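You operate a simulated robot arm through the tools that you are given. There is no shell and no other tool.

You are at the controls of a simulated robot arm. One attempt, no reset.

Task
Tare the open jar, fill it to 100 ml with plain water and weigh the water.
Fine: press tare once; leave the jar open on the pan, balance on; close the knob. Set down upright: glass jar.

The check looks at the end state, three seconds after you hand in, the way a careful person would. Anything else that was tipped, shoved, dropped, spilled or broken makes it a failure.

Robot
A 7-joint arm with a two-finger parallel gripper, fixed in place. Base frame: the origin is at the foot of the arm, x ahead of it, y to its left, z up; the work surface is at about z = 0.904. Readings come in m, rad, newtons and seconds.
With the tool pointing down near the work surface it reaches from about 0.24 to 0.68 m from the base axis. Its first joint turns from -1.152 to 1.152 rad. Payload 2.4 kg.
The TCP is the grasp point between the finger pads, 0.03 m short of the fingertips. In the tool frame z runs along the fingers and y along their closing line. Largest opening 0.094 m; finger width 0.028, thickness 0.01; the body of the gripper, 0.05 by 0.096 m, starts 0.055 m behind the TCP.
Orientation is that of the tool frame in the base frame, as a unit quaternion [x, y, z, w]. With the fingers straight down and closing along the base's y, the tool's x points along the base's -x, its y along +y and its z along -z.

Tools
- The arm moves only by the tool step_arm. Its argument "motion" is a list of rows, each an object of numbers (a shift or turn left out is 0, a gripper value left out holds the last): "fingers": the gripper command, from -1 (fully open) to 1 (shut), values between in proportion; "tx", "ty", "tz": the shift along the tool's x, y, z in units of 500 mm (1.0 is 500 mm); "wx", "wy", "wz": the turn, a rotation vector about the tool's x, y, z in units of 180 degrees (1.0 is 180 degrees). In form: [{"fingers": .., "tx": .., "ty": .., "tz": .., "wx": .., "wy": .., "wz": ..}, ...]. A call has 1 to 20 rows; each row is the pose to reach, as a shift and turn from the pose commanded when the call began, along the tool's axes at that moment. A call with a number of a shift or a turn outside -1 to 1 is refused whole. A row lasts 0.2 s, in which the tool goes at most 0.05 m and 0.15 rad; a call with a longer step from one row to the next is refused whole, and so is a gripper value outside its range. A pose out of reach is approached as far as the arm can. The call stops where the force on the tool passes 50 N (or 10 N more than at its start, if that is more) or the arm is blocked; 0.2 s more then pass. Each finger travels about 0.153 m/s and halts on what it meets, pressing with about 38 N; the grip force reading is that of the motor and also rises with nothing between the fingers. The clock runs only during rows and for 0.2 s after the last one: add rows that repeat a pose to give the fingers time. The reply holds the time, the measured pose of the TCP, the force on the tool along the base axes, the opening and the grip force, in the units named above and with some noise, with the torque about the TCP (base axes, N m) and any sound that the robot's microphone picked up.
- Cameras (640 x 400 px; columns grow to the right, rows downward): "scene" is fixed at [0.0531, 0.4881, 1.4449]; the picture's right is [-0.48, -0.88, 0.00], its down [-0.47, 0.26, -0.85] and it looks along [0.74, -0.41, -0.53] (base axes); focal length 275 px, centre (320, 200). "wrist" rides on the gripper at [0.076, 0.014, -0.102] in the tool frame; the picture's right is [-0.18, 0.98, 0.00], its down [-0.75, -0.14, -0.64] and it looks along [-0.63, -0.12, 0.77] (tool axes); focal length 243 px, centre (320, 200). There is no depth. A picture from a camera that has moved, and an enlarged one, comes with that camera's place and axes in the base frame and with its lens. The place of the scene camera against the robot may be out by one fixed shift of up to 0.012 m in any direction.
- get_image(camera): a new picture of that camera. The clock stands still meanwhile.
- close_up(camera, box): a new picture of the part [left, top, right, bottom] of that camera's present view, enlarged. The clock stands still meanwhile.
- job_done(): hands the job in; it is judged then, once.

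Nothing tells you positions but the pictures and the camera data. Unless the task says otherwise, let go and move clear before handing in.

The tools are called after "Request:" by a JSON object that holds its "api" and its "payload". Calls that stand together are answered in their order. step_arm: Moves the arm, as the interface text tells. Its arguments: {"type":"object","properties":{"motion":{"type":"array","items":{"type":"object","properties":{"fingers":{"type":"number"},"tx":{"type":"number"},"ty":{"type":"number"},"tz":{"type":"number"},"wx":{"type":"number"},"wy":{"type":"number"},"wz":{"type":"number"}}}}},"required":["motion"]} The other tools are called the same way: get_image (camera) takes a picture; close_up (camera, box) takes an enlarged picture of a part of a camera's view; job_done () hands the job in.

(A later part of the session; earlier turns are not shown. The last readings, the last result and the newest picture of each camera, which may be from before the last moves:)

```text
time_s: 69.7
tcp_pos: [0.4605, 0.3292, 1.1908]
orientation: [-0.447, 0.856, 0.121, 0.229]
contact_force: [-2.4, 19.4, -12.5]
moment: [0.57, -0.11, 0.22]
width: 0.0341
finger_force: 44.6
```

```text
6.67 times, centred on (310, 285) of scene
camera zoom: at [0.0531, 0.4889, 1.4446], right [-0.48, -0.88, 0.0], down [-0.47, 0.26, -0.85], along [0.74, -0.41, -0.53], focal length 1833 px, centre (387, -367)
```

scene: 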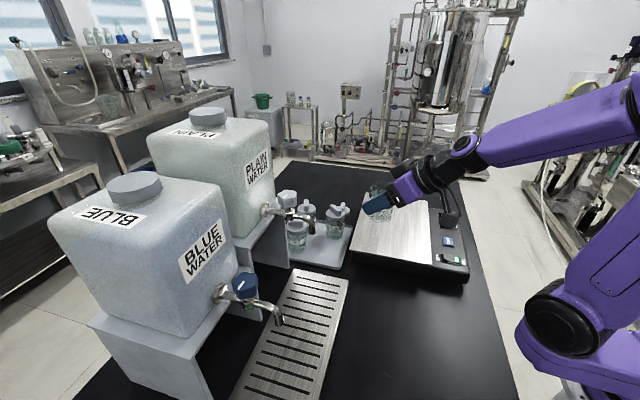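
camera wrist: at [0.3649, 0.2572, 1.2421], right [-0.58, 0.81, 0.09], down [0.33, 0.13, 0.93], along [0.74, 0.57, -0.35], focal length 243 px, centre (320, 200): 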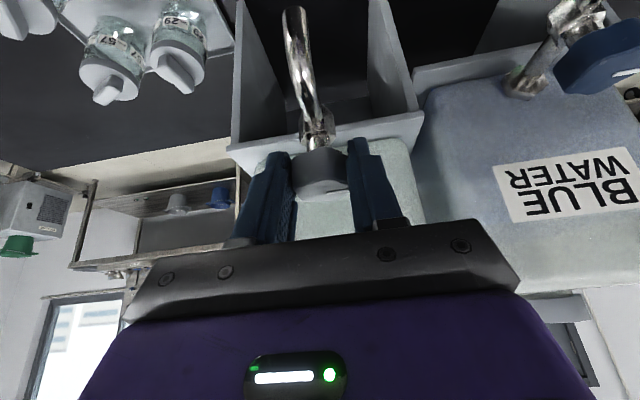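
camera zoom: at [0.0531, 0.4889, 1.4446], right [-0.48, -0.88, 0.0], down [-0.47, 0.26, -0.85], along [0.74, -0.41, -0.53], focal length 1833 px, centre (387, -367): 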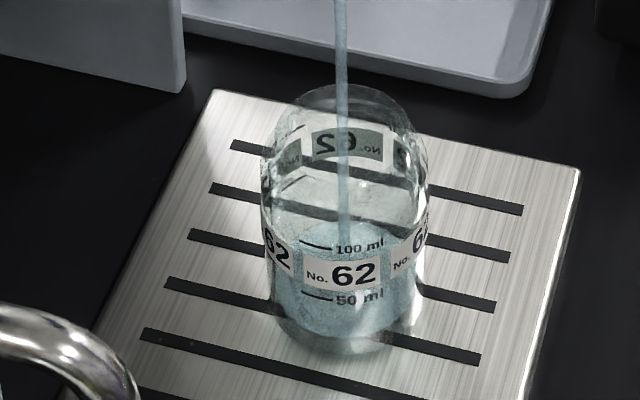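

Flow is brisk (roughly 30 ml/s). I ease the knob back a little for finer control.

Request:
{"api": "step_arm", "payload": {"motion": [{"fingers": 0.6, "ty": 0.0013, "wx": 0.0125, "wz": 0.0217}]}}

Request:
{"api": "close_up", "payload": {"camera": "scene", "box": [285, 255, 335, 315]}}

```text
time_s: 70.1
tcp_pos: [0.4589, 0.3294, 1.1901]
orientation: [-0.413, 0.873, 0.112, 0.232]
contact_force: [-5.0, 22.1, -16.0]
moment: [0.46, -0.41, 0.31]
width: 0.0338
finger_force: 45.0
```

```text
6.67 times, centred on (310, 285) of scene
camera zoom: at [0.0531, 0.489, 1.4445], right [-0.48, -0.88, 0.0], down [-0.47, 0.26, -0.85], along [0.74, -0.41, -0.53], focal length 1833 px, centre (387, -367)
```

zoom: 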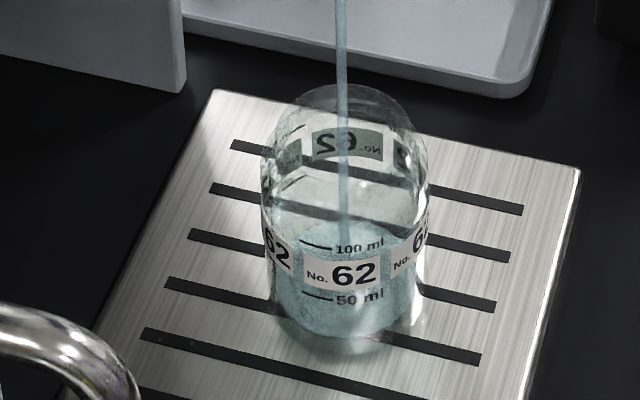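

Request:
{"api": "close_up", "payload": {"camera": "scene", "box": [296, 266, 326, 312]}}

```text
8.70 times, centred on (311, 289) of scene
camera zoom: at [0.0531, 0.489, 1.4445], right [-0.48, -0.88, 0.0], down [-0.47, 0.26, -0.85], along [0.74, -0.41, -0.53], focal length 2390 px, centre (398, -574)
```

zoom: 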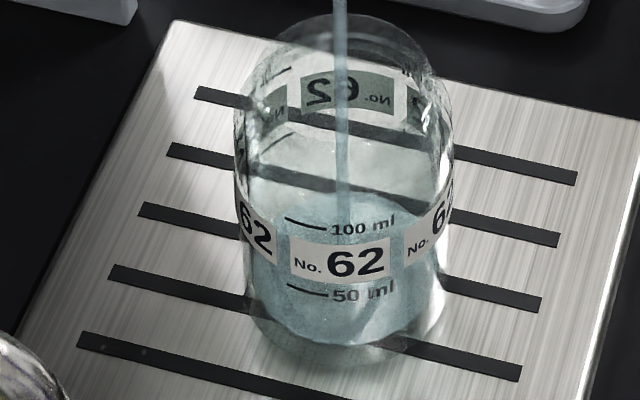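

Request:
{"api": "step_arm", "payload": {"motion": [{"fingers": 0.6}, {}, {}, {}, {}, {}, {}, {}]}}

Request:
{"api": "close_up", "payload": {"camera": "scene", "box": [296, 266, 326, 312]}}

```text
time_s: 71.9
tcp_pos: [0.4583, 0.3292, 1.1915]
orientation: [-0.414, 0.873, 0.111, 0.233]
contact_force: [-4.1, 23.6, -17.2]
moment: [0.11, 0.22, 0.21]
width: 0.0341
finger_force: 45.2
```

```text
8.70 times, centred on (311, 289) of scene
camera zoom: at [0.0532, 0.4891, 1.4445], right [-0.48, -0.88, 0.0], down [-0.47, 0.26, -0.85], along [0.74, -0.41, -0.53], focal length 2390 px, centre (398, -574)
```

zoom: 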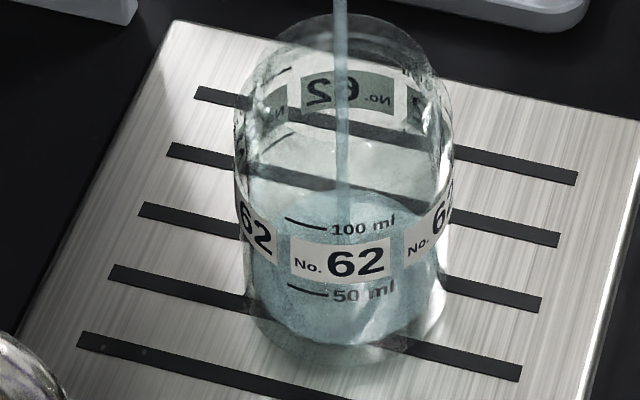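

Flow is slow here (~2 ml/s). I reopen to the earlier angle and fill in timed steps.

Request:
{"api": "step_arm", "payload": {"motion": [{"fingers": 0.6, "ty": -0.0013, "wx": -0.0125, "wz": -0.0217}, {"ty": -0.0013, "wx": -0.0125, "wz": -0.0217}, {"ty": -0.0013, "wx": -0.0125, "wz": -0.0217}, {"ty": -0.0013, "wx": -0.0125, "wz": -0.0217}, {"ty": -0.0013, "wx": -0.0125, "wz": -0.0217}, {"ty": -0.0013, "wx": -0.0125, "wz": -0.0217}, {"ty": -0.0013, "wx": -0.0125, "wz": -0.0217}, {"ty": -0.0013, "wx": -0.0125, "wz": -0.0217}, {"ty": -0.0013, "wx": -0.0125, "wz": -0.0217}]}}

Request:
{"api": "close_up", "payload": {"camera": "scene", "box": [296, 266, 326, 312]}}

```text
time_s: 73.9
tcp_pos: [0.46, 0.3281, 1.1917]
orientation: [-0.448, 0.856, 0.121, 0.229]
contact_force: [-6.7, 19.3, -15.7]
moment: [-0.16, 0.13, 0.29]
width: 0.0343
finger_force: 44.8
```

```text
8.70 times, centred on (311, 289) of scene
camera zoom: at [0.053, 0.4889, 1.4445], right [-0.48, -0.88, 0.0], down [-0.47, 0.26, -0.85], along [0.74, -0.41, -0.53], focal length 2390 px, centre (398, -574)
```

zoom: 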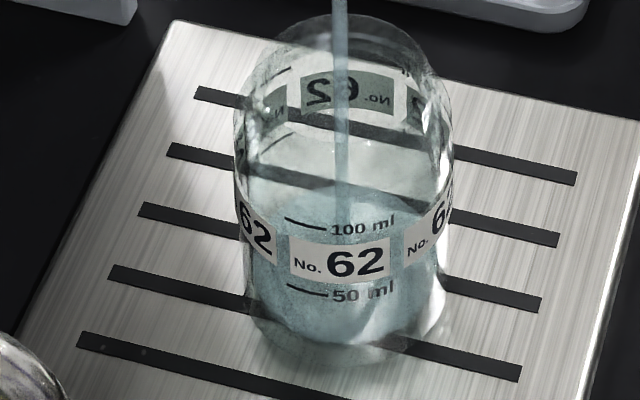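

Request:
{"api": "step_arm", "payload": {"motion": [{"fingers": 0.6, "ty": -0.0016, "wx": -0.0139, "wz": -0.024}, {"ty": -0.0032, "wx": -0.0278, "wz": -0.0481}, {"ty": -0.0032, "wx": -0.0278, "wz": -0.0481}, {"ty": -0.0032, "wx": -0.0278, "wz": -0.0481}, {"ty": -0.0032, "wx": -0.0278, "wz": -0.0481}]}}

Request:
{"api": "close_up", "payload": {"camera": "scene", "box": [296, 266, 326, 312]}}

```text
time_s: 75.1
tcp_pos: [0.4624, 0.3272, 1.1908]
orientation: [-0.52, 0.814, 0.14, 0.218]
contact_force: [3.9, 25.3, -24.0]
moment: [-0.12, -0.19, 0.15]
width: 0.0344
finger_force: 45.3
```

```text
8.70 times, centred on (311, 289) of scene
camera zoom: at [0.0536, 0.4892, 1.4444], right [-0.48, -0.88, 0.0], down [-0.47, 0.26, -0.85], along [0.74, -0.41, -0.53], focal length 2390 px, centre (398, -574)
```

zoom: 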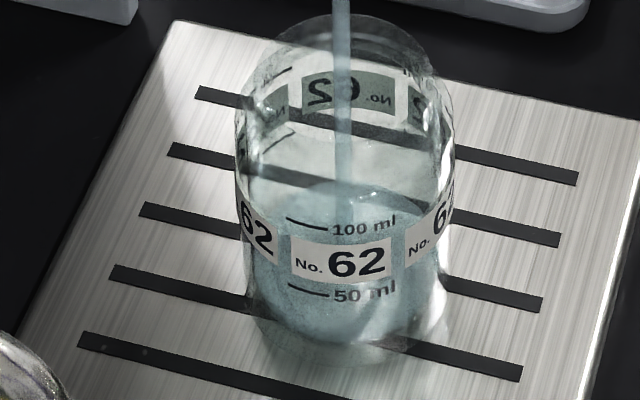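

Request:
{"api": "step_arm", "payload": {"motion": [{"fingers": 0.6, "tx": -0.0011, "ty": 0.0008, "tz": 0.0041}, {"tx": -0.0011, "ty": 0.0008, "tz": 0.0041}, {"tx": -0.0011, "ty": 0.0008, "tz": 0.0041}, {"tx": -0.0011, "ty": 0.0008, "tz": 0.0041}, {"tx": -0.0011, "ty": 0.0008, "tz": 0.0041}, {"tx": -0.0011, "ty": 0.0008, "tz": 0.0041}, {"tx": -0.0011, "ty": 0.0008, "tz": 0.0041}, {"tx": -0.0011, "ty": 0.0008, "tz": 0.0041}, {"tx": -0.0011, "ty": 0.0008, "tz": 0.0041}]}}

Request:
{"api": "close_up", "payload": {"camera": "scene", "box": [296, 266, 326, 312]}}

Request:
{"api": "close_up", "payload": {"camera": "scene", "box": [230, 150, 370, 320]}}

```text
time_s: 77.1
tcp_pos: [0.4634, 0.3276, 1.1914]
orientation: [-0.519, 0.814, 0.14, 0.219]
contact_force: [-9.7, 12.0, 1.5]
moment: [-0.52, 0.48, 0.24]
width: 0.0342
finger_force: 44.9
```

```text
8.70 times, centred on (311, 289) of scene
camera zoom: at [0.0527, 0.4885, 1.4447], right [-0.48, -0.88, 0.0], down [-0.47, 0.26, -0.85], along [0.74, -0.41, -0.53], focal length 2390 px, centre (398, -574)
```

zoom: 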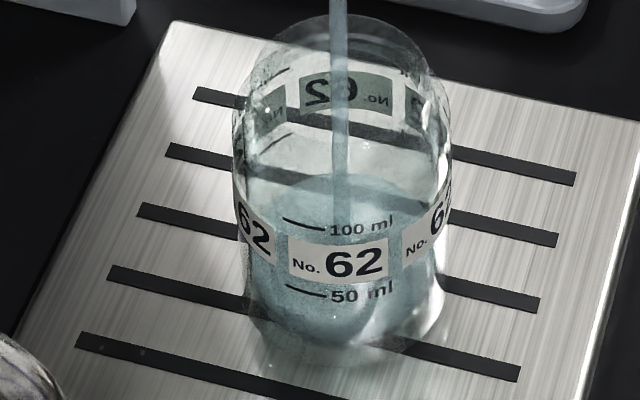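

```text
2.35 times, centred on (300, 235) of scene
camera zoom: at [0.0527, 0.4885, 1.4447], right [-0.48, -0.88, 0.0], down [-0.47, 0.26, -0.85], along [0.74, -0.41, -0.53], focal length 647 px, centre (367, 118)
```

zoom: 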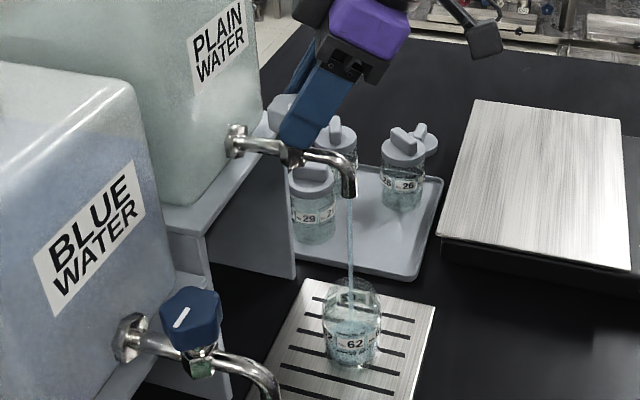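

Request:
{"api": "step_arm", "payload": {"motion": [{"fingers": 0.6, "ty": -0.0016, "wx": -0.0139, "wz": -0.024}, {"ty": -0.0032, "wx": -0.0278, "wz": -0.0481}, {"ty": -0.0032, "wx": -0.0278, "wz": -0.0481}, {"ty": -0.0032, "wx": -0.0278, "wz": -0.0481}, {"ty": -0.0032, "wx": -0.0278, "wz": -0.0481}, {"ty": -0.0032, "wx": -0.0278, "wz": -0.0481}, {"ty": -0.0032, "wx": -0.0278, "wz": -0.0481}, {"ty": -0.0032, "wx": -0.0278, "wz": -0.0481}, {"ty": -0.0032, "wx": -0.0278, "wz": -0.0481}, {"ty": -0.0032, "wx": -0.0278, "wz": -0.0481}, {"ty": -0.0032, "wx": -0.0278, "wz": -0.0481}]}}

Request:
{"api": "close_up", "payload": {"camera": "scene", "box": [296, 266, 326, 312]}}

```text
time_s: 79.5
tcp_pos: [0.4642, 0.3265, 1.1916]
orientation: [-0.588, 0.766, 0.159, 0.207]
contact_force: [6.6, 12.5, 11.1]
moment: [0.76, -0.19, -0.07]
width: 0.0341
finger_force: 45.2
```

```text
8.70 times, centred on (311, 289) of scene
camera zoom: at [0.0531, 0.4884, 1.4447], right [-0.48, -0.88, 0.0], down [-0.47, 0.26, -0.85], along [0.74, -0.41, -0.53], focal length 2390 px, centre (398, -574)
```

zoom: 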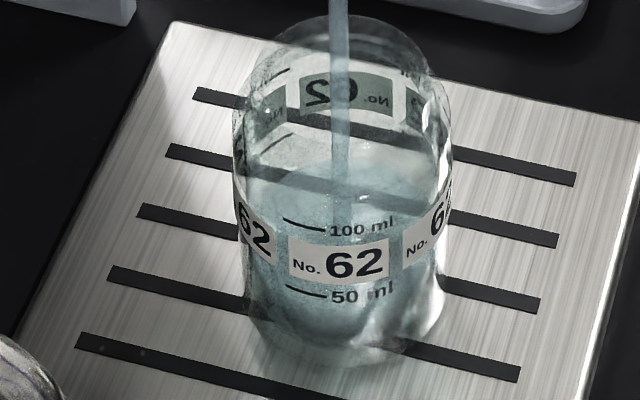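

Request:
{"api": "step_arm", "payload": {"motion": [{"fingers": 0.6}, {}, {}, {}, {}, {}, {}, {}, {}, {}, {}, {}, {}, {}, {}]}}

Request:
{"api": "close_up", "payload": {"camera": "scene", "box": [296, 266, 326, 312]}}

```text
time_s: 82.7
tcp_pos: [0.4646, 0.3268, 1.1912]
orientation: [-0.588, 0.766, 0.158, 0.206]
contact_force: [8.0, 10.4, 13.8]
moment: [0.32, -0.08, -0.05]
width: 0.0341
finger_force: 45.0
```

```text
8.70 times, centred on (311, 289) of scene
camera zoom: at [0.0531, 0.4883, 1.4448], right [-0.48, -0.88, 0.0], down [-0.47, 0.26, -0.85], along [0.74, -0.41, -0.53], focal length 2390 px, centre (398, -574)
```

zoom: 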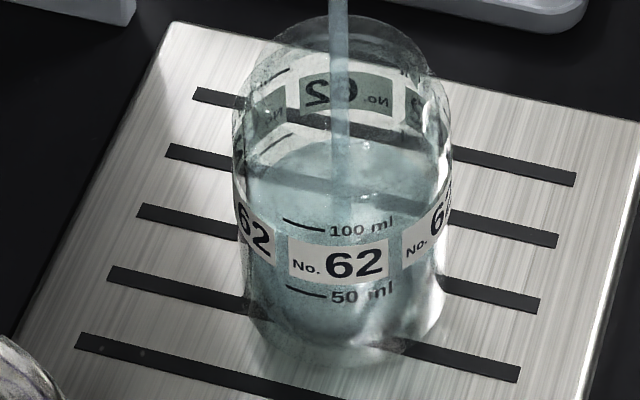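

Request:
{"api": "step_arm", "payload": {"motion": [{"fingers": 0.6}, {}, {}, {}, {}, {}, {}, {}, {}, {}, {}, {}, {}, {}, {}, {}, {}, {}, {}, {}]}}

Request:
{"api": "close_up", "payload": {"camera": "scene", "box": [296, 266, 326, 312]}}

```text
time_s: 86.9
tcp_pos: [0.4639, 0.3263, 1.191]
orientation: [-0.587, 0.766, 0.157, 0.207]
contact_force: [9.1, 9.6, 13.3]
moment: [0.36, -0.09, -0.09]
width: 0.0339
finger_force: 44.6
```

```text
8.70 times, centred on (311, 289) of scene
camera zoom: at [0.0532, 0.4882, 1.4448], right [-0.48, -0.88, 0.0], down [-0.47, 0.26, -0.85], along [0.74, -0.41, -0.53], focal length 2390 px, centre (398, -574)
```

zoom: 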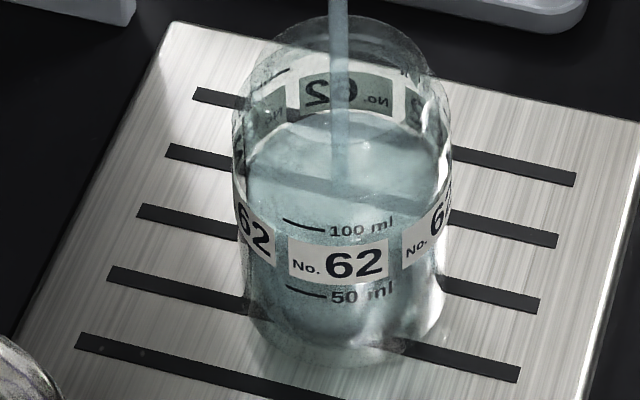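

Request:
{"api": "step_arm", "payload": {"motion": [{"fingers": 0.6}, {}, {}, {}, {}, {}, {}, {}, {}, {}, {}, {}, {}, {}, {}, {}, {}, {}, {}, {}]}}

Request:
{"api": "close_up", "payload": {"camera": "scene", "box": [296, 266, 326, 312]}}

```text
time_s: 91.1
tcp_pos: [0.4646, 0.3278, 1.1913]
orientation: [-0.588, 0.766, 0.158, 0.207]
contact_force: [9.5, 9.4, 12.8]
moment: [0.36, -0.11, -0.07]
width: 0.0341
finger_force: 45.1
```

```text
8.70 times, centred on (311, 289) of scene
camera zoom: at [0.0532, 0.4882, 1.4448], right [-0.48, -0.88, 0.0], down [-0.47, 0.26, -0.85], along [0.74, -0.41, -0.53], focal length 2390 px, centre (398, -574)
```

zoom: 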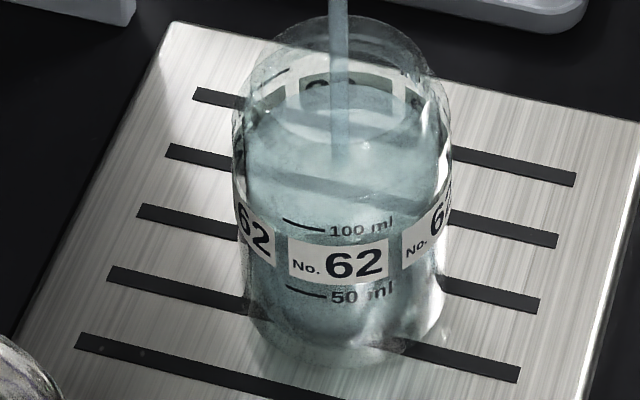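

Request:
{"api": "close_up", "payload": {"camera": "scene", "box": [300, 264, 324, 290]}}

```text
15.38 times, centred on (312, 277) of scene
camera zoom: at [0.0532, 0.4882, 1.4448], right [-0.48, -0.88, 0.0], down [-0.47, 0.26, -0.85], along [0.74, -0.41, -0.53], focal length 4229 px, centre (443, -985)
```

zoom: 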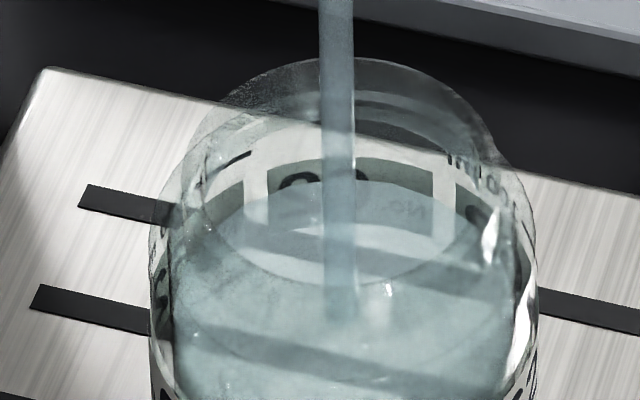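

The level is about 84 ml. I hold briefly, then throttle the knob back by 20° for a slow finish.

Request:
{"api": "step_arm", "payload": {"motion": [{"fingers": 0.6}, {}, {}, {}, {}, {}, {"ty": 0.0021, "wx": 0.0185, "wz": 0.0321}, {"tx": -0.0005, "ty": 0.0042, "tz": 0.0003, "wx": 0.037, "wz": 0.0641}, {"tx": -0.001, "ty": 0.0063, "tz": 0.0006, "wx": 0.0556, "wz": 0.0962}]}}

Request:
{"api": "close_up", "payload": {"camera": "scene", "box": [300, 264, 324, 290]}}

Request:
{"api": "close_up", "payload": {"camera": "scene", "box": [296, 266, 326, 312]}}

```text
time_s: 93.1
tcp_pos: [0.4598, 0.3289, 1.191]
orientation: [-0.446, 0.856, 0.12, 0.231]
contact_force: [-5.0, 1.8, 15.3]
moment: [0.42, -0.41, 0.11]
width: 0.0343
finger_force: 44.4
```

```text
15.38 times, centred on (312, 277) of scene
camera zoom: at [0.0526, 0.4879, 1.4449], right [-0.48, -0.88, 0.0], down [-0.47, 0.26, -0.85], along [0.74, -0.41, -0.53], focal length 4229 px, centre (443, -985)
```

zoom: 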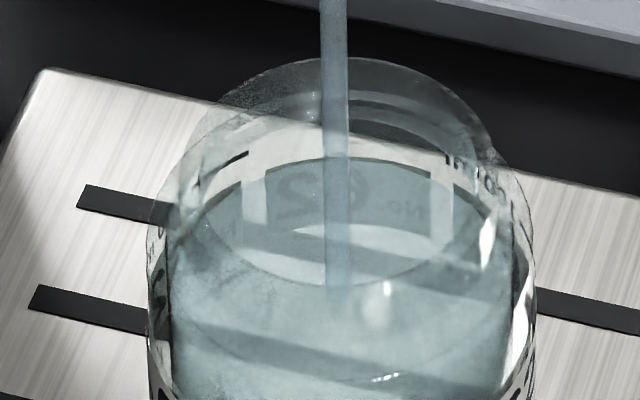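

```text
8.70 times, centred on (311, 289) of scene
camera zoom: at [0.0526, 0.4879, 1.4449], right [-0.48, -0.88, 0.0], down [-0.47, 0.26, -0.85], along [0.74, -0.41, -0.53], focal length 2390 px, centre (398, -574)
```

zoom: 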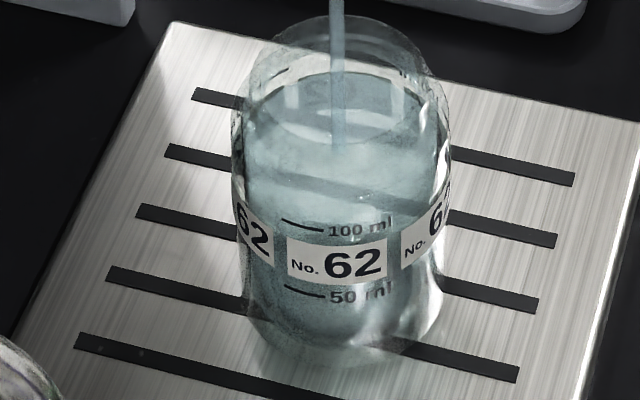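

Request:
{"api": "step_arm", "payload": {"motion": [{"fingers": 0.6}, {}, {}, {}]}}

Request:
{"api": "close_up", "payload": {"camera": "scene", "box": [300, 264, 324, 290]}}

```text
time_s: 94.1
tcp_pos: [0.46, 0.329, 1.1912]
orientation: [-0.446, 0.857, 0.121, 0.229]
contact_force: [-8.1, 1.4, 22.4]
moment: [-0.67, 0.35, 0.12]
width: 0.0342
finger_force: 45.5
```

```text
15.38 times, centred on (312, 277) of scene
camera zoom: at [0.0524, 0.4879, 1.4449], right [-0.48, -0.88, 0.0], down [-0.47, 0.26, -0.85], along [0.74, -0.41, -0.53], focal length 4229 px, centre (443, -985)
```

zoom: 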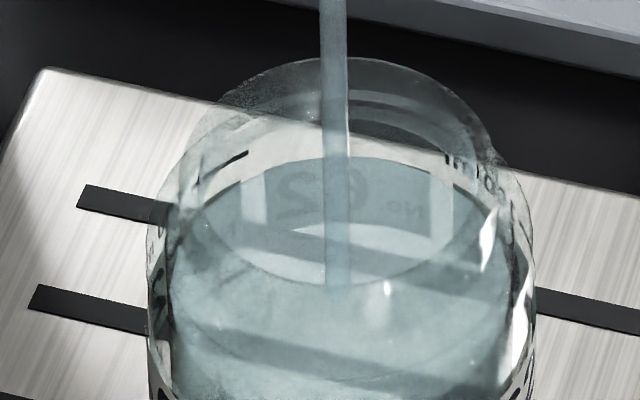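

Request:
{"api": "step_arm", "payload": {"motion": [{"fingers": 0.6}, {}, {}, {}, {}]}}

Request:
{"api": "close_up", "payload": {"camera": "scene", "box": [300, 264, 324, 290]}}

Request:
{"api": "close_up", "payload": {"camera": "scene", "box": [302, 270, 316, 285]}}

```text
time_s: 95.3
tcp_pos: [0.4595, 0.3284, 1.1915]
orientation: [-0.446, 0.856, 0.121, 0.23]
contact_force: [-10.3, 0.9, 20.0]
moment: [0.03, 0.09, 0.18]
width: 0.0339
finger_force: 45.3
```

```text
15.38 times, centred on (312, 277) of scene
camera zoom: at [0.0523, 0.4879, 1.445], right [-0.48, -0.88, 0.0], down [-0.47, 0.26, -0.85], along [0.74, -0.41, -0.53], focal length 4229 px, centre (443, -985)
```

zoom: 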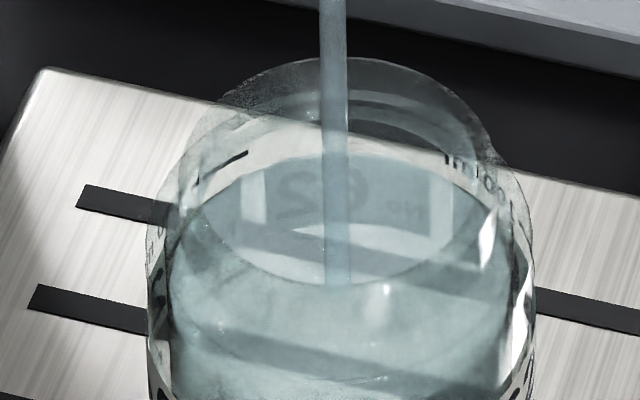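

```text
16.00 times, centred on (309, 278) of scene
camera zoom: at [0.0523, 0.4879, 1.445], right [-0.48, -0.88, 0.0], down [-0.47, 0.26, -0.85], along [0.74, -0.41, -0.53], focal length 4398 px, centre (496, -1040)
```

zoom: 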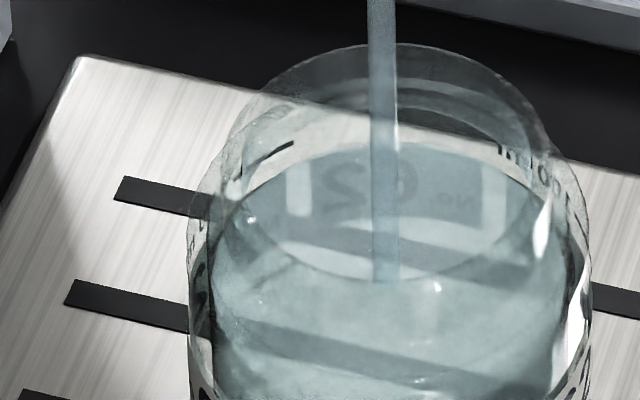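

The level is at or near the 100 ml line. I close the knob now.

Request:
{"api": "step_arm", "payload": {"motion": [{"fingers": 0.6, "ty": 0.0027, "wx": 0.0233, "wz": 0.0404}, {"ty": 0.0034, "wx": 0.0292, "wz": 0.0505}]}}

Request:
{"api": "close_up", "payload": {"camera": "scene", "box": [300, 264, 324, 290]}}

Request:
{"api": "close_up", "payload": {"camera": "scene", "box": [270, 200, 350, 310]}}

```text
time_s: 95.9
tcp_pos: [0.4577, 0.3314, 1.1905]
orientation: [-0.367, 0.893, 0.1, 0.24]
contact_force: [-20.1, 3.0, 25.8]
moment: [-0.08, 0.27, 0.76]
width: 0.0345
finger_force: 44.8
```

```text
15.38 times, centred on (312, 277) of scene
camera zoom: at [0.0519, 0.4879, 1.445], right [-0.48, -0.88, 0.0], down [-0.47, 0.26, -0.85], along [0.74, -0.41, -0.53], focal length 4229 px, centre (443, -985)
```

zoom: 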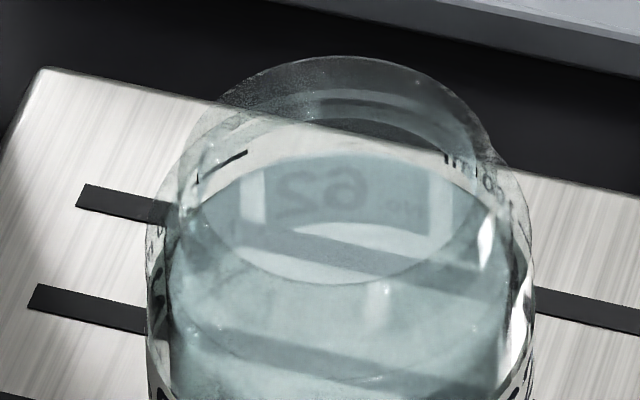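

```text
3.64 times, centred on (310, 255) of scene
camera zoom: at [0.0519, 0.4879, 1.445], right [-0.48, -0.88, 0.0], down [-0.47, 0.26, -0.85], along [0.74, -0.41, -0.53], focal length 1000 px, centre (356, 0)
```

zoom: 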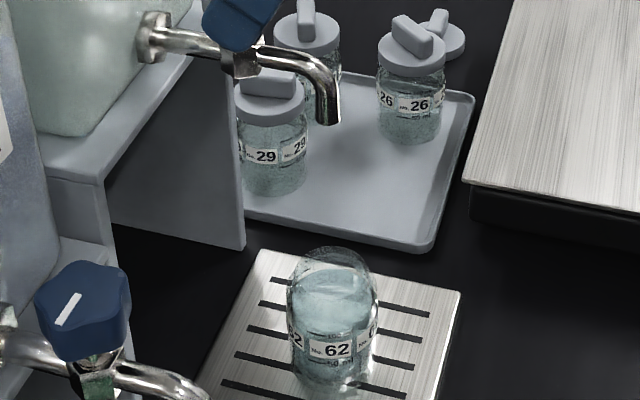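

Flow has stopped. I relax the side load a bit and release the knob.

Request:
{"api": "step_arm", "payload": {"motion": [{"fingers": 0.6, "ty": 0.0018, "tz": -0.004}, {"ty": 0.0018, "tz": -0.004}]}}

Request:
{"api": "step_arm", "payload": {"motion": [{"fingers": 0.3}, {"fingers": 0.2}, {"fingers": 0.0}, {"fingers": -0.4}, {"fingers": -0.8}, {"fingers": -1}, {"fingers": -1}]}}

Request:
{"api": "get_image", "payload": {"camera": "wrist"}}

Request:
{"api": "close_up", "payload": {"camera": "scene", "box": [240, 160, 370, 310]}}

```text
time_s: 96.5
tcp_pos: [0.4579, 0.3305, 1.1909]
orientation: [-0.366, 0.894, 0.099, 0.24]
contact_force: [-5.2, 16.2, 6.2]
moment: [1.07, -0.97, 0.66]
width: 0.0342
finger_force: 44.9
```

```text
time_s: 98.1
tcp_pos: [0.4576, 0.3288, 1.1909]
orientation: [-0.365, 0.894, 0.098, 0.239]
contact_force: [-0.1, -0.5, -0.3]
moment: [-0.01, -0.01, 0.0]
width: 0.0939
finger_force: 0.1
```

```text
taken
camera wrist: at [0.3648, 0.2558, 1.2426], right [-0.58, 0.81, 0.09], down [0.34, 0.13, 0.93], along [0.75, 0.57, -0.35], focal length 243 px, centre (320, 200)
```

wrist: 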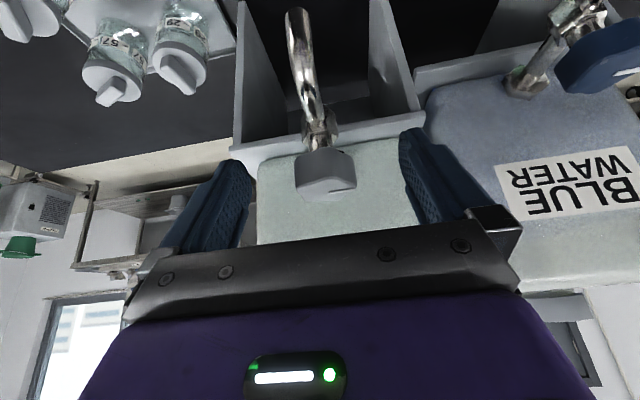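

```text
2.67 times, centred on (305, 235) of scene
camera zoom: at [0.0531, 0.4881, 1.4449], right [-0.48, -0.88, 0.0], down [-0.47, 0.26, -0.85], along [0.74, -0.41, -0.53], focal length 733 px, centre (360, 107)
```

zoom: 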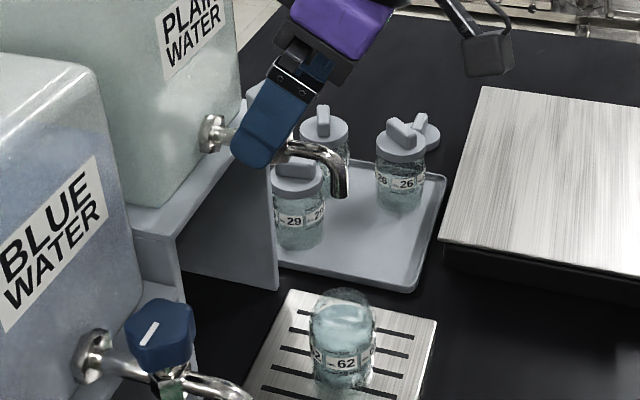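

Raise off the knob, back away, and check the mark on the knob.

Request:
{"api": "step_arm", "payload": {"motion": [{"fingers": -1, "tx": -0.025, "tz": -0.043}, {"tx": -0.05, "tz": -0.086}, {"tx": -0.068, "tz": -0.1178}, {"tx": -0.03, "tz": -0.143}, {"tx": 0.015, "tz": -0.173}, {"tx": 0.06, "tz": -0.203}, {"tx": 0.11, "tz": -0.237}, {"tx": 0.1606, "tz": -0.2706}]}}

Request:
{"api": "close_up", "payload": {"camera": "wrist", "box": [260, 0, 400, 230]}}

Request:
{"api": "close_up", "payload": {"camera": "scene", "box": [250, 185, 330, 235]}}

Request:
{"api": "close_up", "payload": {"camera": "scene", "box": [300, 264, 324, 290]}}

```text
time_s: 99.9
tcp_pos: [0.3587, 0.2323, 1.2687]
orientation: [-0.365, 0.894, 0.098, 0.239]
contact_force: [-0.4, -0.5, 0.3]
moment: [0.02, -0.01, -0.01]
width: 0.0938
finger_force: 0.0
```

```text
1.74 times, centred on (330, 115) of wrist
camera zoom: at [0.2669, 0.1596, 1.3202], right [-0.57, 0.81, 0.09], down [0.34, 0.13, 0.93], along [0.75, 0.57, -0.35], focal length 422 px, centre (303, 348)
```

zoom: 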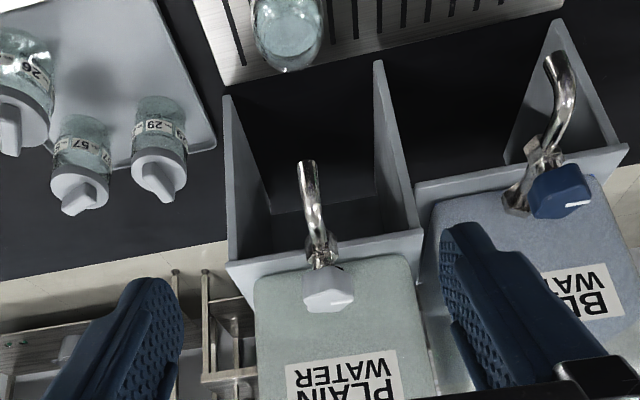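

```text
8.00 times, centred on (290, 210) of scene
camera zoom: at [0.0531, 0.4881, 1.4449], right [-0.48, -0.88, 0.0], down [-0.47, 0.26, -0.85], along [0.74, -0.41, -0.53], focal length 2199 px, centre (560, 120)
```

zoom: 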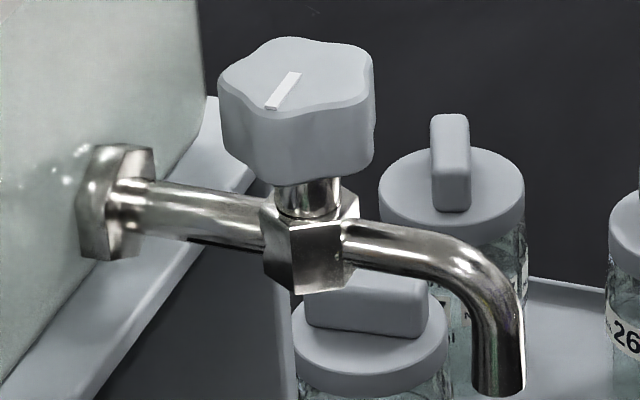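

```text
15.38 times, centred on (312, 277) of scene
camera zoom: at [0.0531, 0.4881, 1.4449], right [-0.48, -0.88, 0.0], down [-0.47, 0.26, -0.85], along [0.74, -0.41, -0.53], focal length 4229 px, centre (443, -985)
```

zoom: 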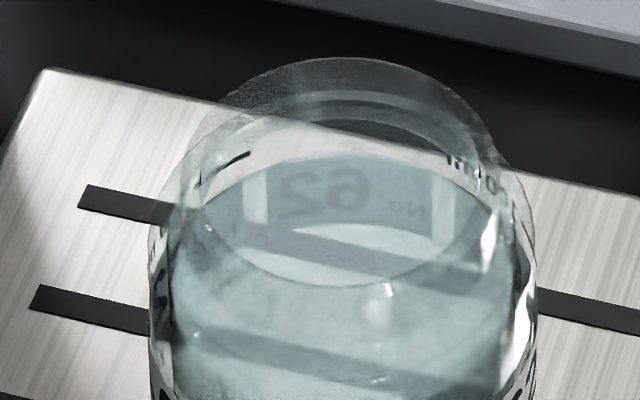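

The knob is back exactly at its original closed mark. Now I return to the 45° pre-grasp pose behind the jar.

Request:
{"api": "step_arm", "payload": {"motion": [{"fingers": -1, "tx": 0.036, "tz": 0.056, "wy": -0.014}, {"tx": 0.072, "ty": -0.001, "tz": 0.112, "wy": -0.028}, {"tx": 0.108, "ty": -0.001, "tz": 0.168, "wy": -0.042}, {"tx": 0.144, "ty": -0.002, "tz": 0.224, "wy": -0.056}, {"tx": 0.18, "ty": -0.002, "tz": 0.28, "wx": -0.001, "wy": -0.07, "wz": -0.001}, {"tx": 0.2155, "ty": -0.0026, "tz": 0.3368, "wx": -0.0017, "wy": -0.0839, "wz": -0.003}, {"tx": 0.2155, "ty": -0.0026, "tz": 0.3368, "wx": -0.0017, "wy": -0.0839, "wz": -0.003}]}}

Request:
{"api": "get_image", "payload": {"camera": "wrist"}}

Request:
{"api": "close_up", "payload": {"camera": "wrist", "box": [270, 20, 370, 140]}}

```text
time_s: 101.5
tcp_pos: [0.3528, 0.225, 1.0687]
orientation: [-0.354, 0.853, 0.147, 0.355]
contact_force: [0.4, 0.2, 0.1]
moment: [-0.02, 0.02, -0.01]
width: 0.0936
finger_force: 0.1
```

```text
taken
camera wrist: at [0.2533, 0.1452, 1.0876], right [-0.6, 0.79, 0.13], down [0.15, -0.04, 0.99], along [0.78, 0.62, -0.09], focal length 243 px, centre (320, 200)
```

wrist: 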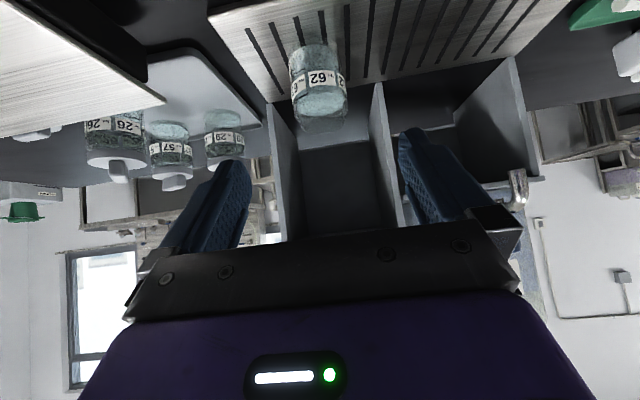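

```text
3.33 times, centred on (320, 80) of wrist
camera zoom: at [0.2533, 0.1452, 1.0876], right [-0.6, 0.79, 0.13], down [0.15, -0.04, 0.99], along [0.78, 0.62, -0.09], focal length 809 px, centre (320, 600)
```

zoom: 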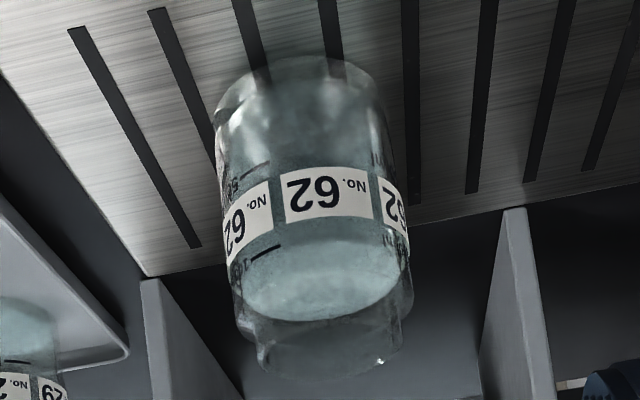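

Request:
{"api": "step_arm", "payload": {"motion": [{"fingers": -1, "tx": -0.001, "ty": -0.001, "tz": 0.06}, {"tx": -0.001, "ty": -0.001, "tz": 0.12}, {"tx": -0.002, "ty": -0.002, "tz": 0.18}, {"tx": -0.002, "ty": -0.002, "tz": 0.23}, {"tx": -0.003, "ty": -0.0024, "tz": 0.27}, {"tx": -0.003, "ty": -0.0024, "tz": 0.3}, {"tx": -0.003, "ty": -0.0024, "tz": 0.316}, {"tx": -0.003, "ty": -0.0024, "tz": 0.316}]}}

Request:
{"api": "get_image", "payload": {"camera": "wrist"}}

Request:
{"api": "close_up", "payload": {"camera": "wrist", "box": [250, 70, 390, 240]}}

```text
time_s: 103.3
tcp_pos: [0.4366, 0.3047, 0.9592]
orientation: [-0.354, 0.853, 0.147, 0.354]
contact_force: [-1.0, 0.3, 0.1]
moment: [-0.01, 0.0, -0.01]
width: 0.0938
finger_force: 0.1
```

```text
taken
camera wrist: at [0.3378, 0.2248, 0.9782], right [-0.6, 0.79, 0.13], down [0.15, -0.05, 0.99], along [0.78, 0.62, -0.09], focal length 243 px, centre (320, 200)
```

wrist: 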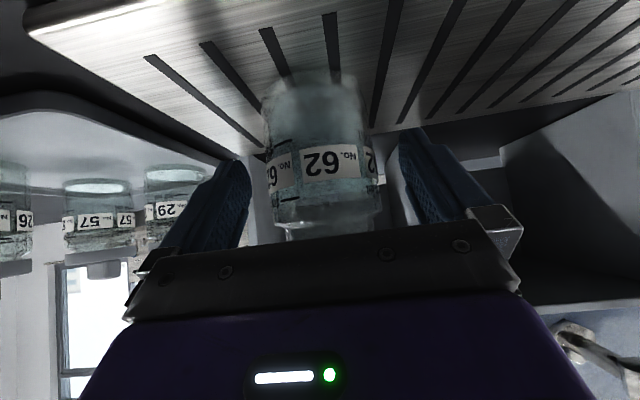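

```text
2.35 times, centred on (320, 155) of wrist
camera zoom: at [0.3378, 0.2248, 0.9782], right [-0.6, 0.79, 0.13], down [0.15, -0.05, 0.99], along [0.78, 0.62, -0.09], focal length 571 px, centre (320, 306)
```

zoom: 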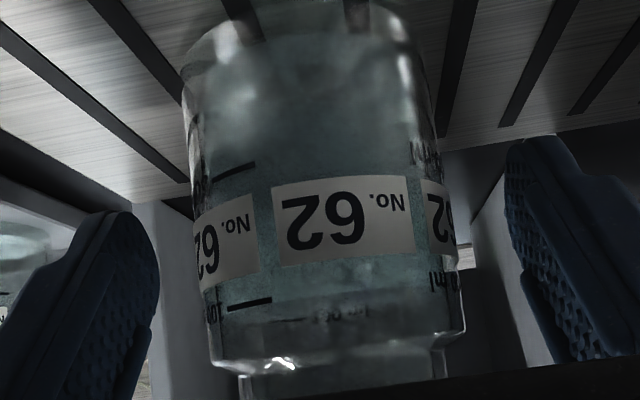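

Request:
{"api": "close_up", "payload": {"camera": "wrist", "box": [285, 170, 365, 235]}}

```text
6.15 times, centred on (325, 202) of wrist
camera zoom: at [0.3378, 0.2248, 0.9782], right [-0.6, 0.79, 0.13], down [0.15, -0.05, 0.99], along [0.78, 0.62, -0.09], focal length 1493 px, centre (289, 185)
```

zoom: 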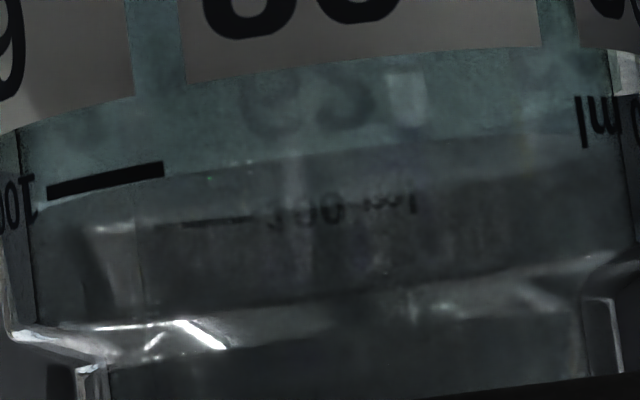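

In an eye-level view the water line coincides with the 100 ml mark. Now I grip the jar gently.

Request:
{"api": "step_arm", "payload": {"motion": [{"fingers": -0.7}, {"fingers": -0.5}, {"fingers": -0.4}, {"fingers": -0.32}, {"fingers": -0.25}, {"fingers": -0.1}, {"fingers": 0.2}, {"fingers": 1}, {"fingers": 1}, {"fingers": 1}]}}

Request:
{"api": "get_image", "payload": {"camera": "wrist"}}

```text
time_s: 105.5
tcp_pos: [0.436, 0.305, 0.9609]
orientation: [-0.354, 0.853, 0.147, 0.354]
contact_force: [-1.4, 0.5, 0.4]
moment: [0.0, -0.01, -0.02]
width: 0.0591
finger_force: 37.9
```

```text
taken
camera wrist: at [0.3375, 0.2247, 0.9783], right [-0.6, 0.79, 0.13], down [0.15, -0.05, 0.99], along [0.78, 0.62, -0.09], focal length 243 px, centre (320, 200)
```

wrist: 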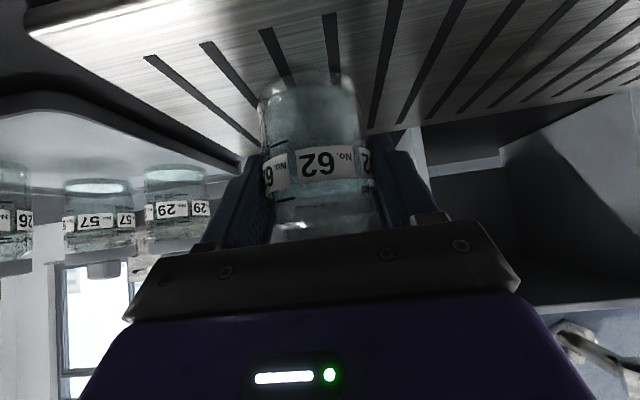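

Request:
{"api": "step_arm", "payload": {"motion": [{"fingers": 1, "tx": -0.001, "tz": -0.001}, {"tx": -0.003, "tz": -0.003}, {"tx": -0.006, "tz": -0.006}, {"tx": -0.01, "tz": -0.01}, {"tx": -0.015, "tz": -0.015}, {"tx": -0.02, "tz": -0.02}, {"tx": -0.025, "tz": -0.025}, {"tx": -0.029, "tz": -0.029}, {"tx": -0.032, "tz": -0.032}, {"tx": -0.034, "tz": -0.034}, {"tx": -0.034, "tz": -0.034}, {"tx": -0.034, "tz": -0.034}, {"tx": -0.034, "tz": -0.034}]}}

Request:
{"api": "get_image", "payload": {"camera": "wrist"}}

Request:
{"api": "close_up", "payload": {"camera": "scene", "box": [260, 200, 360, 310]}}

```text
time_s: 108.3
tcp_pos: [0.435, 0.3056, 0.9828]
orientation: [-0.354, 0.853, 0.147, 0.354]
contact_force: [0.6, -0.3, -3.1]
moment: [-0.01, -0.03, 0.01]
width: 0.0591
finger_force: 38.4
```

```text
taken
camera wrist: at [0.336, 0.2254, 1.0009], right [-0.6, 0.79, 0.13], down [0.15, -0.04, 0.99], along [0.78, 0.62, -0.09], focal length 243 px, centre (320, 200)
```

wrist: 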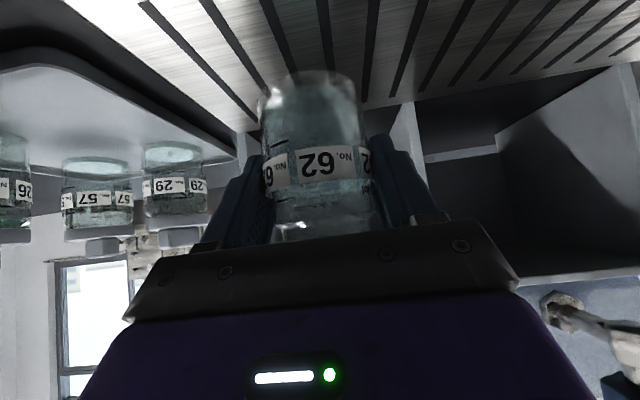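

```text
3.64 times, centred on (310, 255) of scene
camera zoom: at [0.0531, 0.4881, 1.4449], right [-0.48, -0.88, 0.0], down [-0.47, 0.26, -0.85], along [0.74, -0.41, -0.53], focal length 1000 px, centre (356, 0)
```

zoom: 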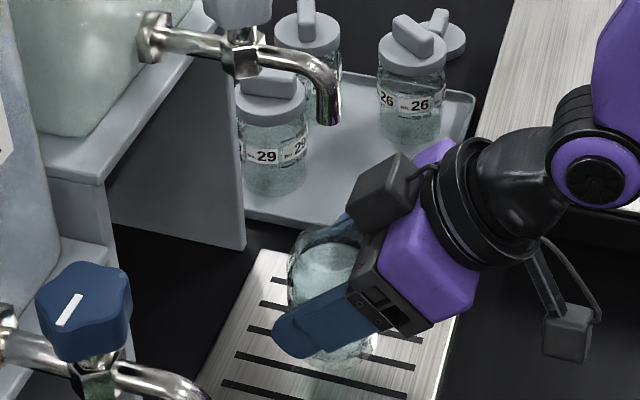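

The filled jar holds firmly. I carry it back slowly with a smooth profile, first away from the spout.

Request:
{"api": "step_arm", "payload": {"motion": [{"fingers": 1, "tx": 0.0002, "ty": -0.0007, "tz": -0.002}, {"tx": 0.0009, "ty": -0.0026, "tz": -0.0081}, {"tx": 0.0019, "ty": -0.0057, "tz": -0.0179}, {"tx": 0.0034, "ty": -0.0099, "tz": -0.0311}, {"tx": 0.0052, "ty": -0.0151, "tz": -0.0472}, {"tx": 0.0072, "ty": -0.021, "tz": -0.0657}, {"tx": 0.0093, "ty": -0.0273, "tz": -0.0855}, {"tx": 0.0116, "ty": -0.034, "tz": -0.1064}, {"tx": 0.0139, "ty": -0.0406, "tz": -0.1272}, {"tx": 0.016, "ty": -0.0469, "tz": -0.147}, {"tx": 0.018, "ty": -0.0528, "tz": -0.1655}, {"tx": 0.0198, "ty": -0.058, "tz": -0.1816}, {"tx": 0.0213, "ty": -0.0622, "tz": -0.1948}, {"tx": 0.0223, "ty": -0.0653, "tz": -0.2046}, {"tx": 0.023, "ty": -0.0672, "tz": -0.2106}, {"tx": 0.0232, "ty": -0.0679, "tz": -0.2127}, {"tx": 0.0232, "ty": -0.0679, "tz": -0.2127}]}}

Request:
{"api": "get_image", "payload": {"camera": "wrist"}}

Request:
{"api": "get_image", "payload": {"camera": "scene"}}

```text
time_s: 111.9
tcp_pos: [0.3998, 0.2206, 1.0494]
orientation: [-0.354, 0.853, 0.147, 0.354]
contact_force: [-0.5, -0.1, -2.4]
moment: [-0.02, 0.03, 0.02]
width: 0.059
finger_force: 38.4
```

```text
taken
camera wrist: at [0.3012, 0.1409, 1.0684], right [-0.6, 0.79, 0.13], down [0.15, -0.04, 0.99], along [0.78, 0.62, -0.09], focal length 243 px, centre (320, 200)
```

wrist: 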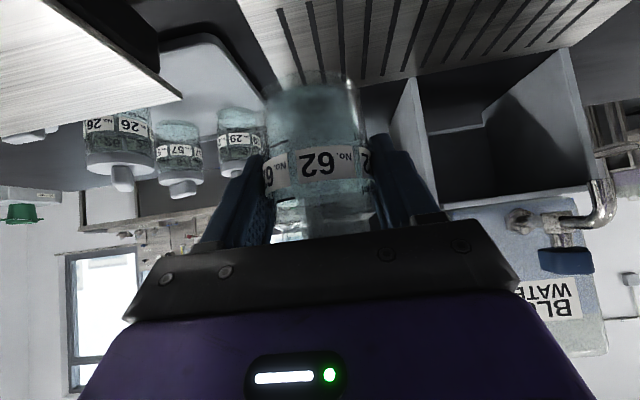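

```text
taken
```

scene: 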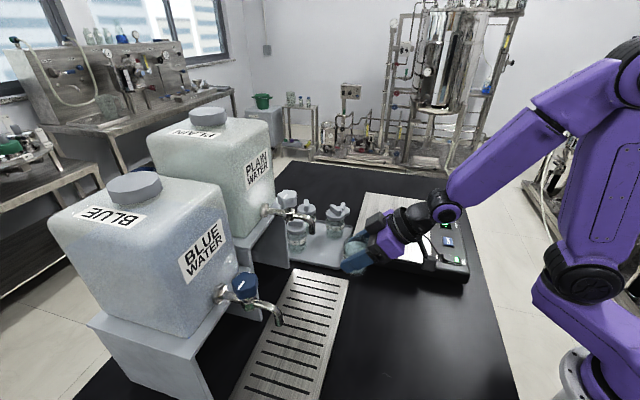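

Request:
{"api": "step_arm", "payload": {"motion": [{"fingers": 1, "tx": 0.0004, "ty": -0.0019, "tz": -0.0007, "wx": 0.0009, "wz": 0.0009}, {"tx": 0.0017, "ty": -0.0076, "tz": -0.0029, "wx": 0.0037, "wz": 0.0037}, {"tx": 0.0038, "ty": -0.0167, "tz": -0.0064, "wx": 0.0082, "wz": 0.0082}, {"tx": 0.0066, "ty": -0.029, "tz": -0.0111, "wx": 0.0143, "wz": 0.0143}, {"tx": 0.01, "ty": -0.0441, "tz": -0.0169, "wx": 0.0218, "wz": 0.0218}, {"tx": 0.0139, "ty": -0.0614, "tz": -0.0235, "wx": 0.0303, "wz": 0.0303}, {"tx": 0.0181, "ty": -0.0799, "tz": -0.0306, "wx": 0.0395, "wz": 0.0395}, {"tx": 0.0225, "ty": -0.0994, "tz": -0.0381, "wx": 0.0491, "wz": 0.0491}, {"tx": 0.0269, "ty": -0.1189, "tz": -0.0455, "wx": 0.0587, "wz": 0.0587}, {"tx": 0.0311, "ty": -0.1374, "tz": -0.0526, "wx": 0.0679, "wz": 0.0679}, {"tx": 0.035, "ty": -0.1547, "tz": -0.0592, "wx": 0.0764, "wz": 0.0764}, {"tx": 0.0384, "ty": -0.1698, "tz": -0.065, "wx": 0.0839, "wz": 0.0839}, {"tx": 0.0412, "ty": -0.1821, "tz": -0.0697, "wx": 0.09, "wz": 0.09}, {"tx": 0.0433, "ty": -0.1912, "tz": -0.0732, "wx": 0.0945, "wz": 0.0945}, {"tx": 0.0446, "ty": -0.1968, "tz": -0.0753, "wx": 0.0972, "wz": 0.0972}, {"tx": 0.045, "ty": -0.1988, "tz": -0.0761, "wx": 0.0982, "wz": 0.0982}, {"tx": 0.045, "ty": -0.1988, "tz": -0.0761, "wx": 0.0982, "wz": 0.0982}]}}

Request:
{"api": "get_image", "payload": {"camera": "wrist"}}

Request:
{"api": "close_up", "payload": {"camera": "scene", "box": [300, 160, 480, 290]}}

```text
time_s: 115.5
tcp_pos: [0.4408, 0.1229, 1.0608]
orientation: [-0.16, 0.909, 0.067, 0.378]
contact_force: [-0.3, 0.0, -2.6]
moment: [0.04, -0.02, 0.0]
width: 0.0591
finger_force: 37.8
```

```text
taken
camera wrist: at [0.318, 0.0906, 1.0794], right [-0.22, 0.97, 0.13], down [0.12, -0.11, 0.99], along [0.97, 0.23, -0.09], focal length 243 px, centre (320, 200)
```

wrist: 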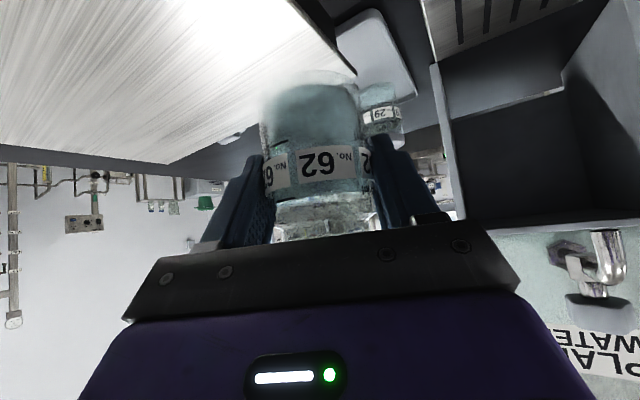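

```text
3.08 times, centred on (390, 225) of scene
camera zoom: at [0.0531, 0.4881, 1.4449], right [-0.48, -0.88, 0.0], down [-0.47, 0.26, -0.85], along [0.74, -0.41, -0.53], focal length 846 px, centre (105, 123)
```

zoom: 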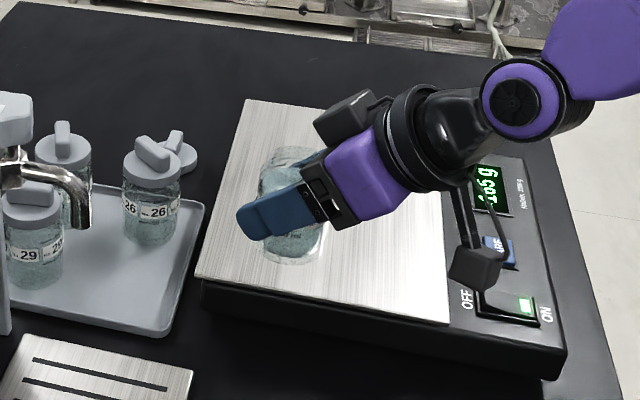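

Request:
{"api": "step_arm", "payload": {"motion": [{"fingers": 1, "ty": -0.0023, "tz": 0.0002, "wx": 0.0008, "wz": 0.0008}, {"tx": 0.0002, "ty": -0.0092, "tz": 0.001, "wx": 0.003, "wz": 0.003}, {"tx": 0.0005, "ty": -0.0203, "tz": 0.0022, "wx": 0.0066, "wz": 0.0066}, {"tx": 0.0008, "ty": -0.0352, "tz": 0.0037, "wx": 0.0115, "wz": 0.0115}, {"tx": 0.0012, "ty": -0.0536, "tz": 0.0057, "wx": 0.0174, "wz": 0.0174}, {"tx": 0.0017, "ty": -0.0746, "tz": 0.0079, "wx": 0.0243, "wz": 0.0243}, {"tx": 0.0022, "ty": -0.097, "tz": 0.0103, "wx": 0.0316, "wz": 0.0316}, {"tx": 0.0028, "ty": -0.1207, "tz": 0.0128, "wx": 0.0393, "wz": 0.0393}, {"tx": 0.0033, "ty": -0.1444, "tz": 0.0153, "wx": 0.047, "wz": 0.047}, {"tx": 0.0038, "ty": -0.1668, "tz": 0.0177, "wx": 0.0543, "wz": 0.0543}, {"tx": 0.0043, "ty": -0.1878, "tz": 0.0199, "wx": 0.0612, "wz": 0.0612}, {"tx": 0.0047, "ty": -0.2062, "tz": 0.0219, "wx": 0.0671, "wz": 0.0671}, {"tx": 0.005, "ty": -0.2211, "tz": 0.0234, "wx": 0.072, "wz": 0.072}, {"tx": 0.0053, "ty": -0.2322, "tz": 0.0246, "wx": 0.0756, "wz": 0.0756}, {"tx": 0.0054, "ty": -0.239, "tz": 0.0253, "wx": 0.0778, "wz": 0.0778}, {"tx": 0.0055, "ty": -0.2414, "tz": 0.0256, "wx": 0.0786, "wz": 0.0786}, {"tx": 0.0055, "ty": -0.2414, "tz": 0.0256, "wx": 0.0786, "wz": 0.0786}]}}

Request:
{"api": "get_image", "payload": {"camera": "wrist"}}

Request:
{"api": "close_up", "payload": {"camera": "scene", "box": [340, 150, 480, 290]}}

```text
time_s: 119.1
tcp_pos: [0.4889, 0.0096, 1.0498]
orientation: [0.0, 0.924, 0.001, 0.383]
contact_force: [-0.8, 0.1, -1.9]
moment: [-0.01, 0.01, -0.01]
width: 0.0591
finger_force: 38.2
```

```text
taken
camera wrist: at [0.3631, 0.0231, 1.0681], right [0.13, 0.98, 0.13], down [0.08, -0.14, 0.99], along [0.99, -0.12, -0.09], focal length 243 px, centre (320, 200)
```

wrist: 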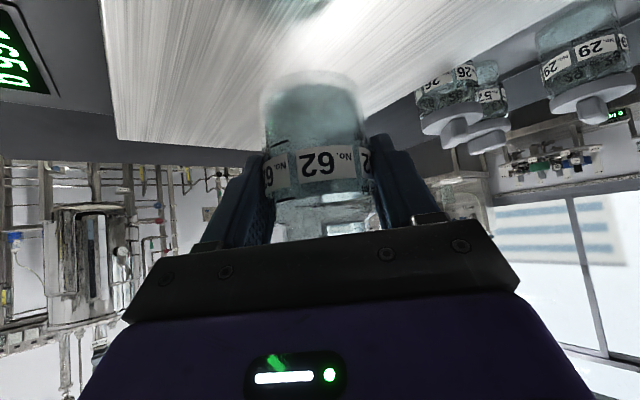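

```text
2.86 times, centred on (410, 220) of scene
camera zoom: at [0.0531, 0.4881, 1.4449], right [-0.48, -0.88, 0.0], down [-0.47, 0.26, -0.85], along [0.74, -0.41, -0.53], focal length 785 px, centre (63, 143)
```

zoom: 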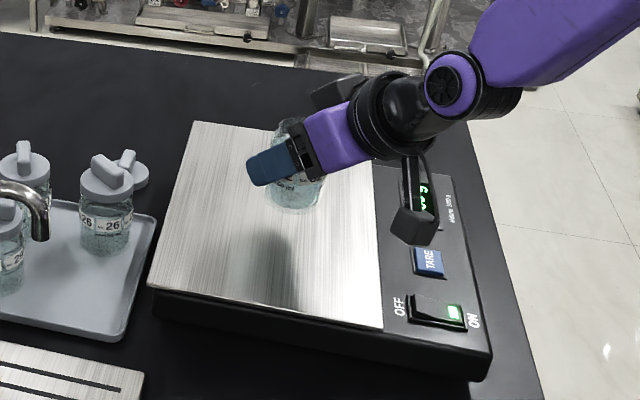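

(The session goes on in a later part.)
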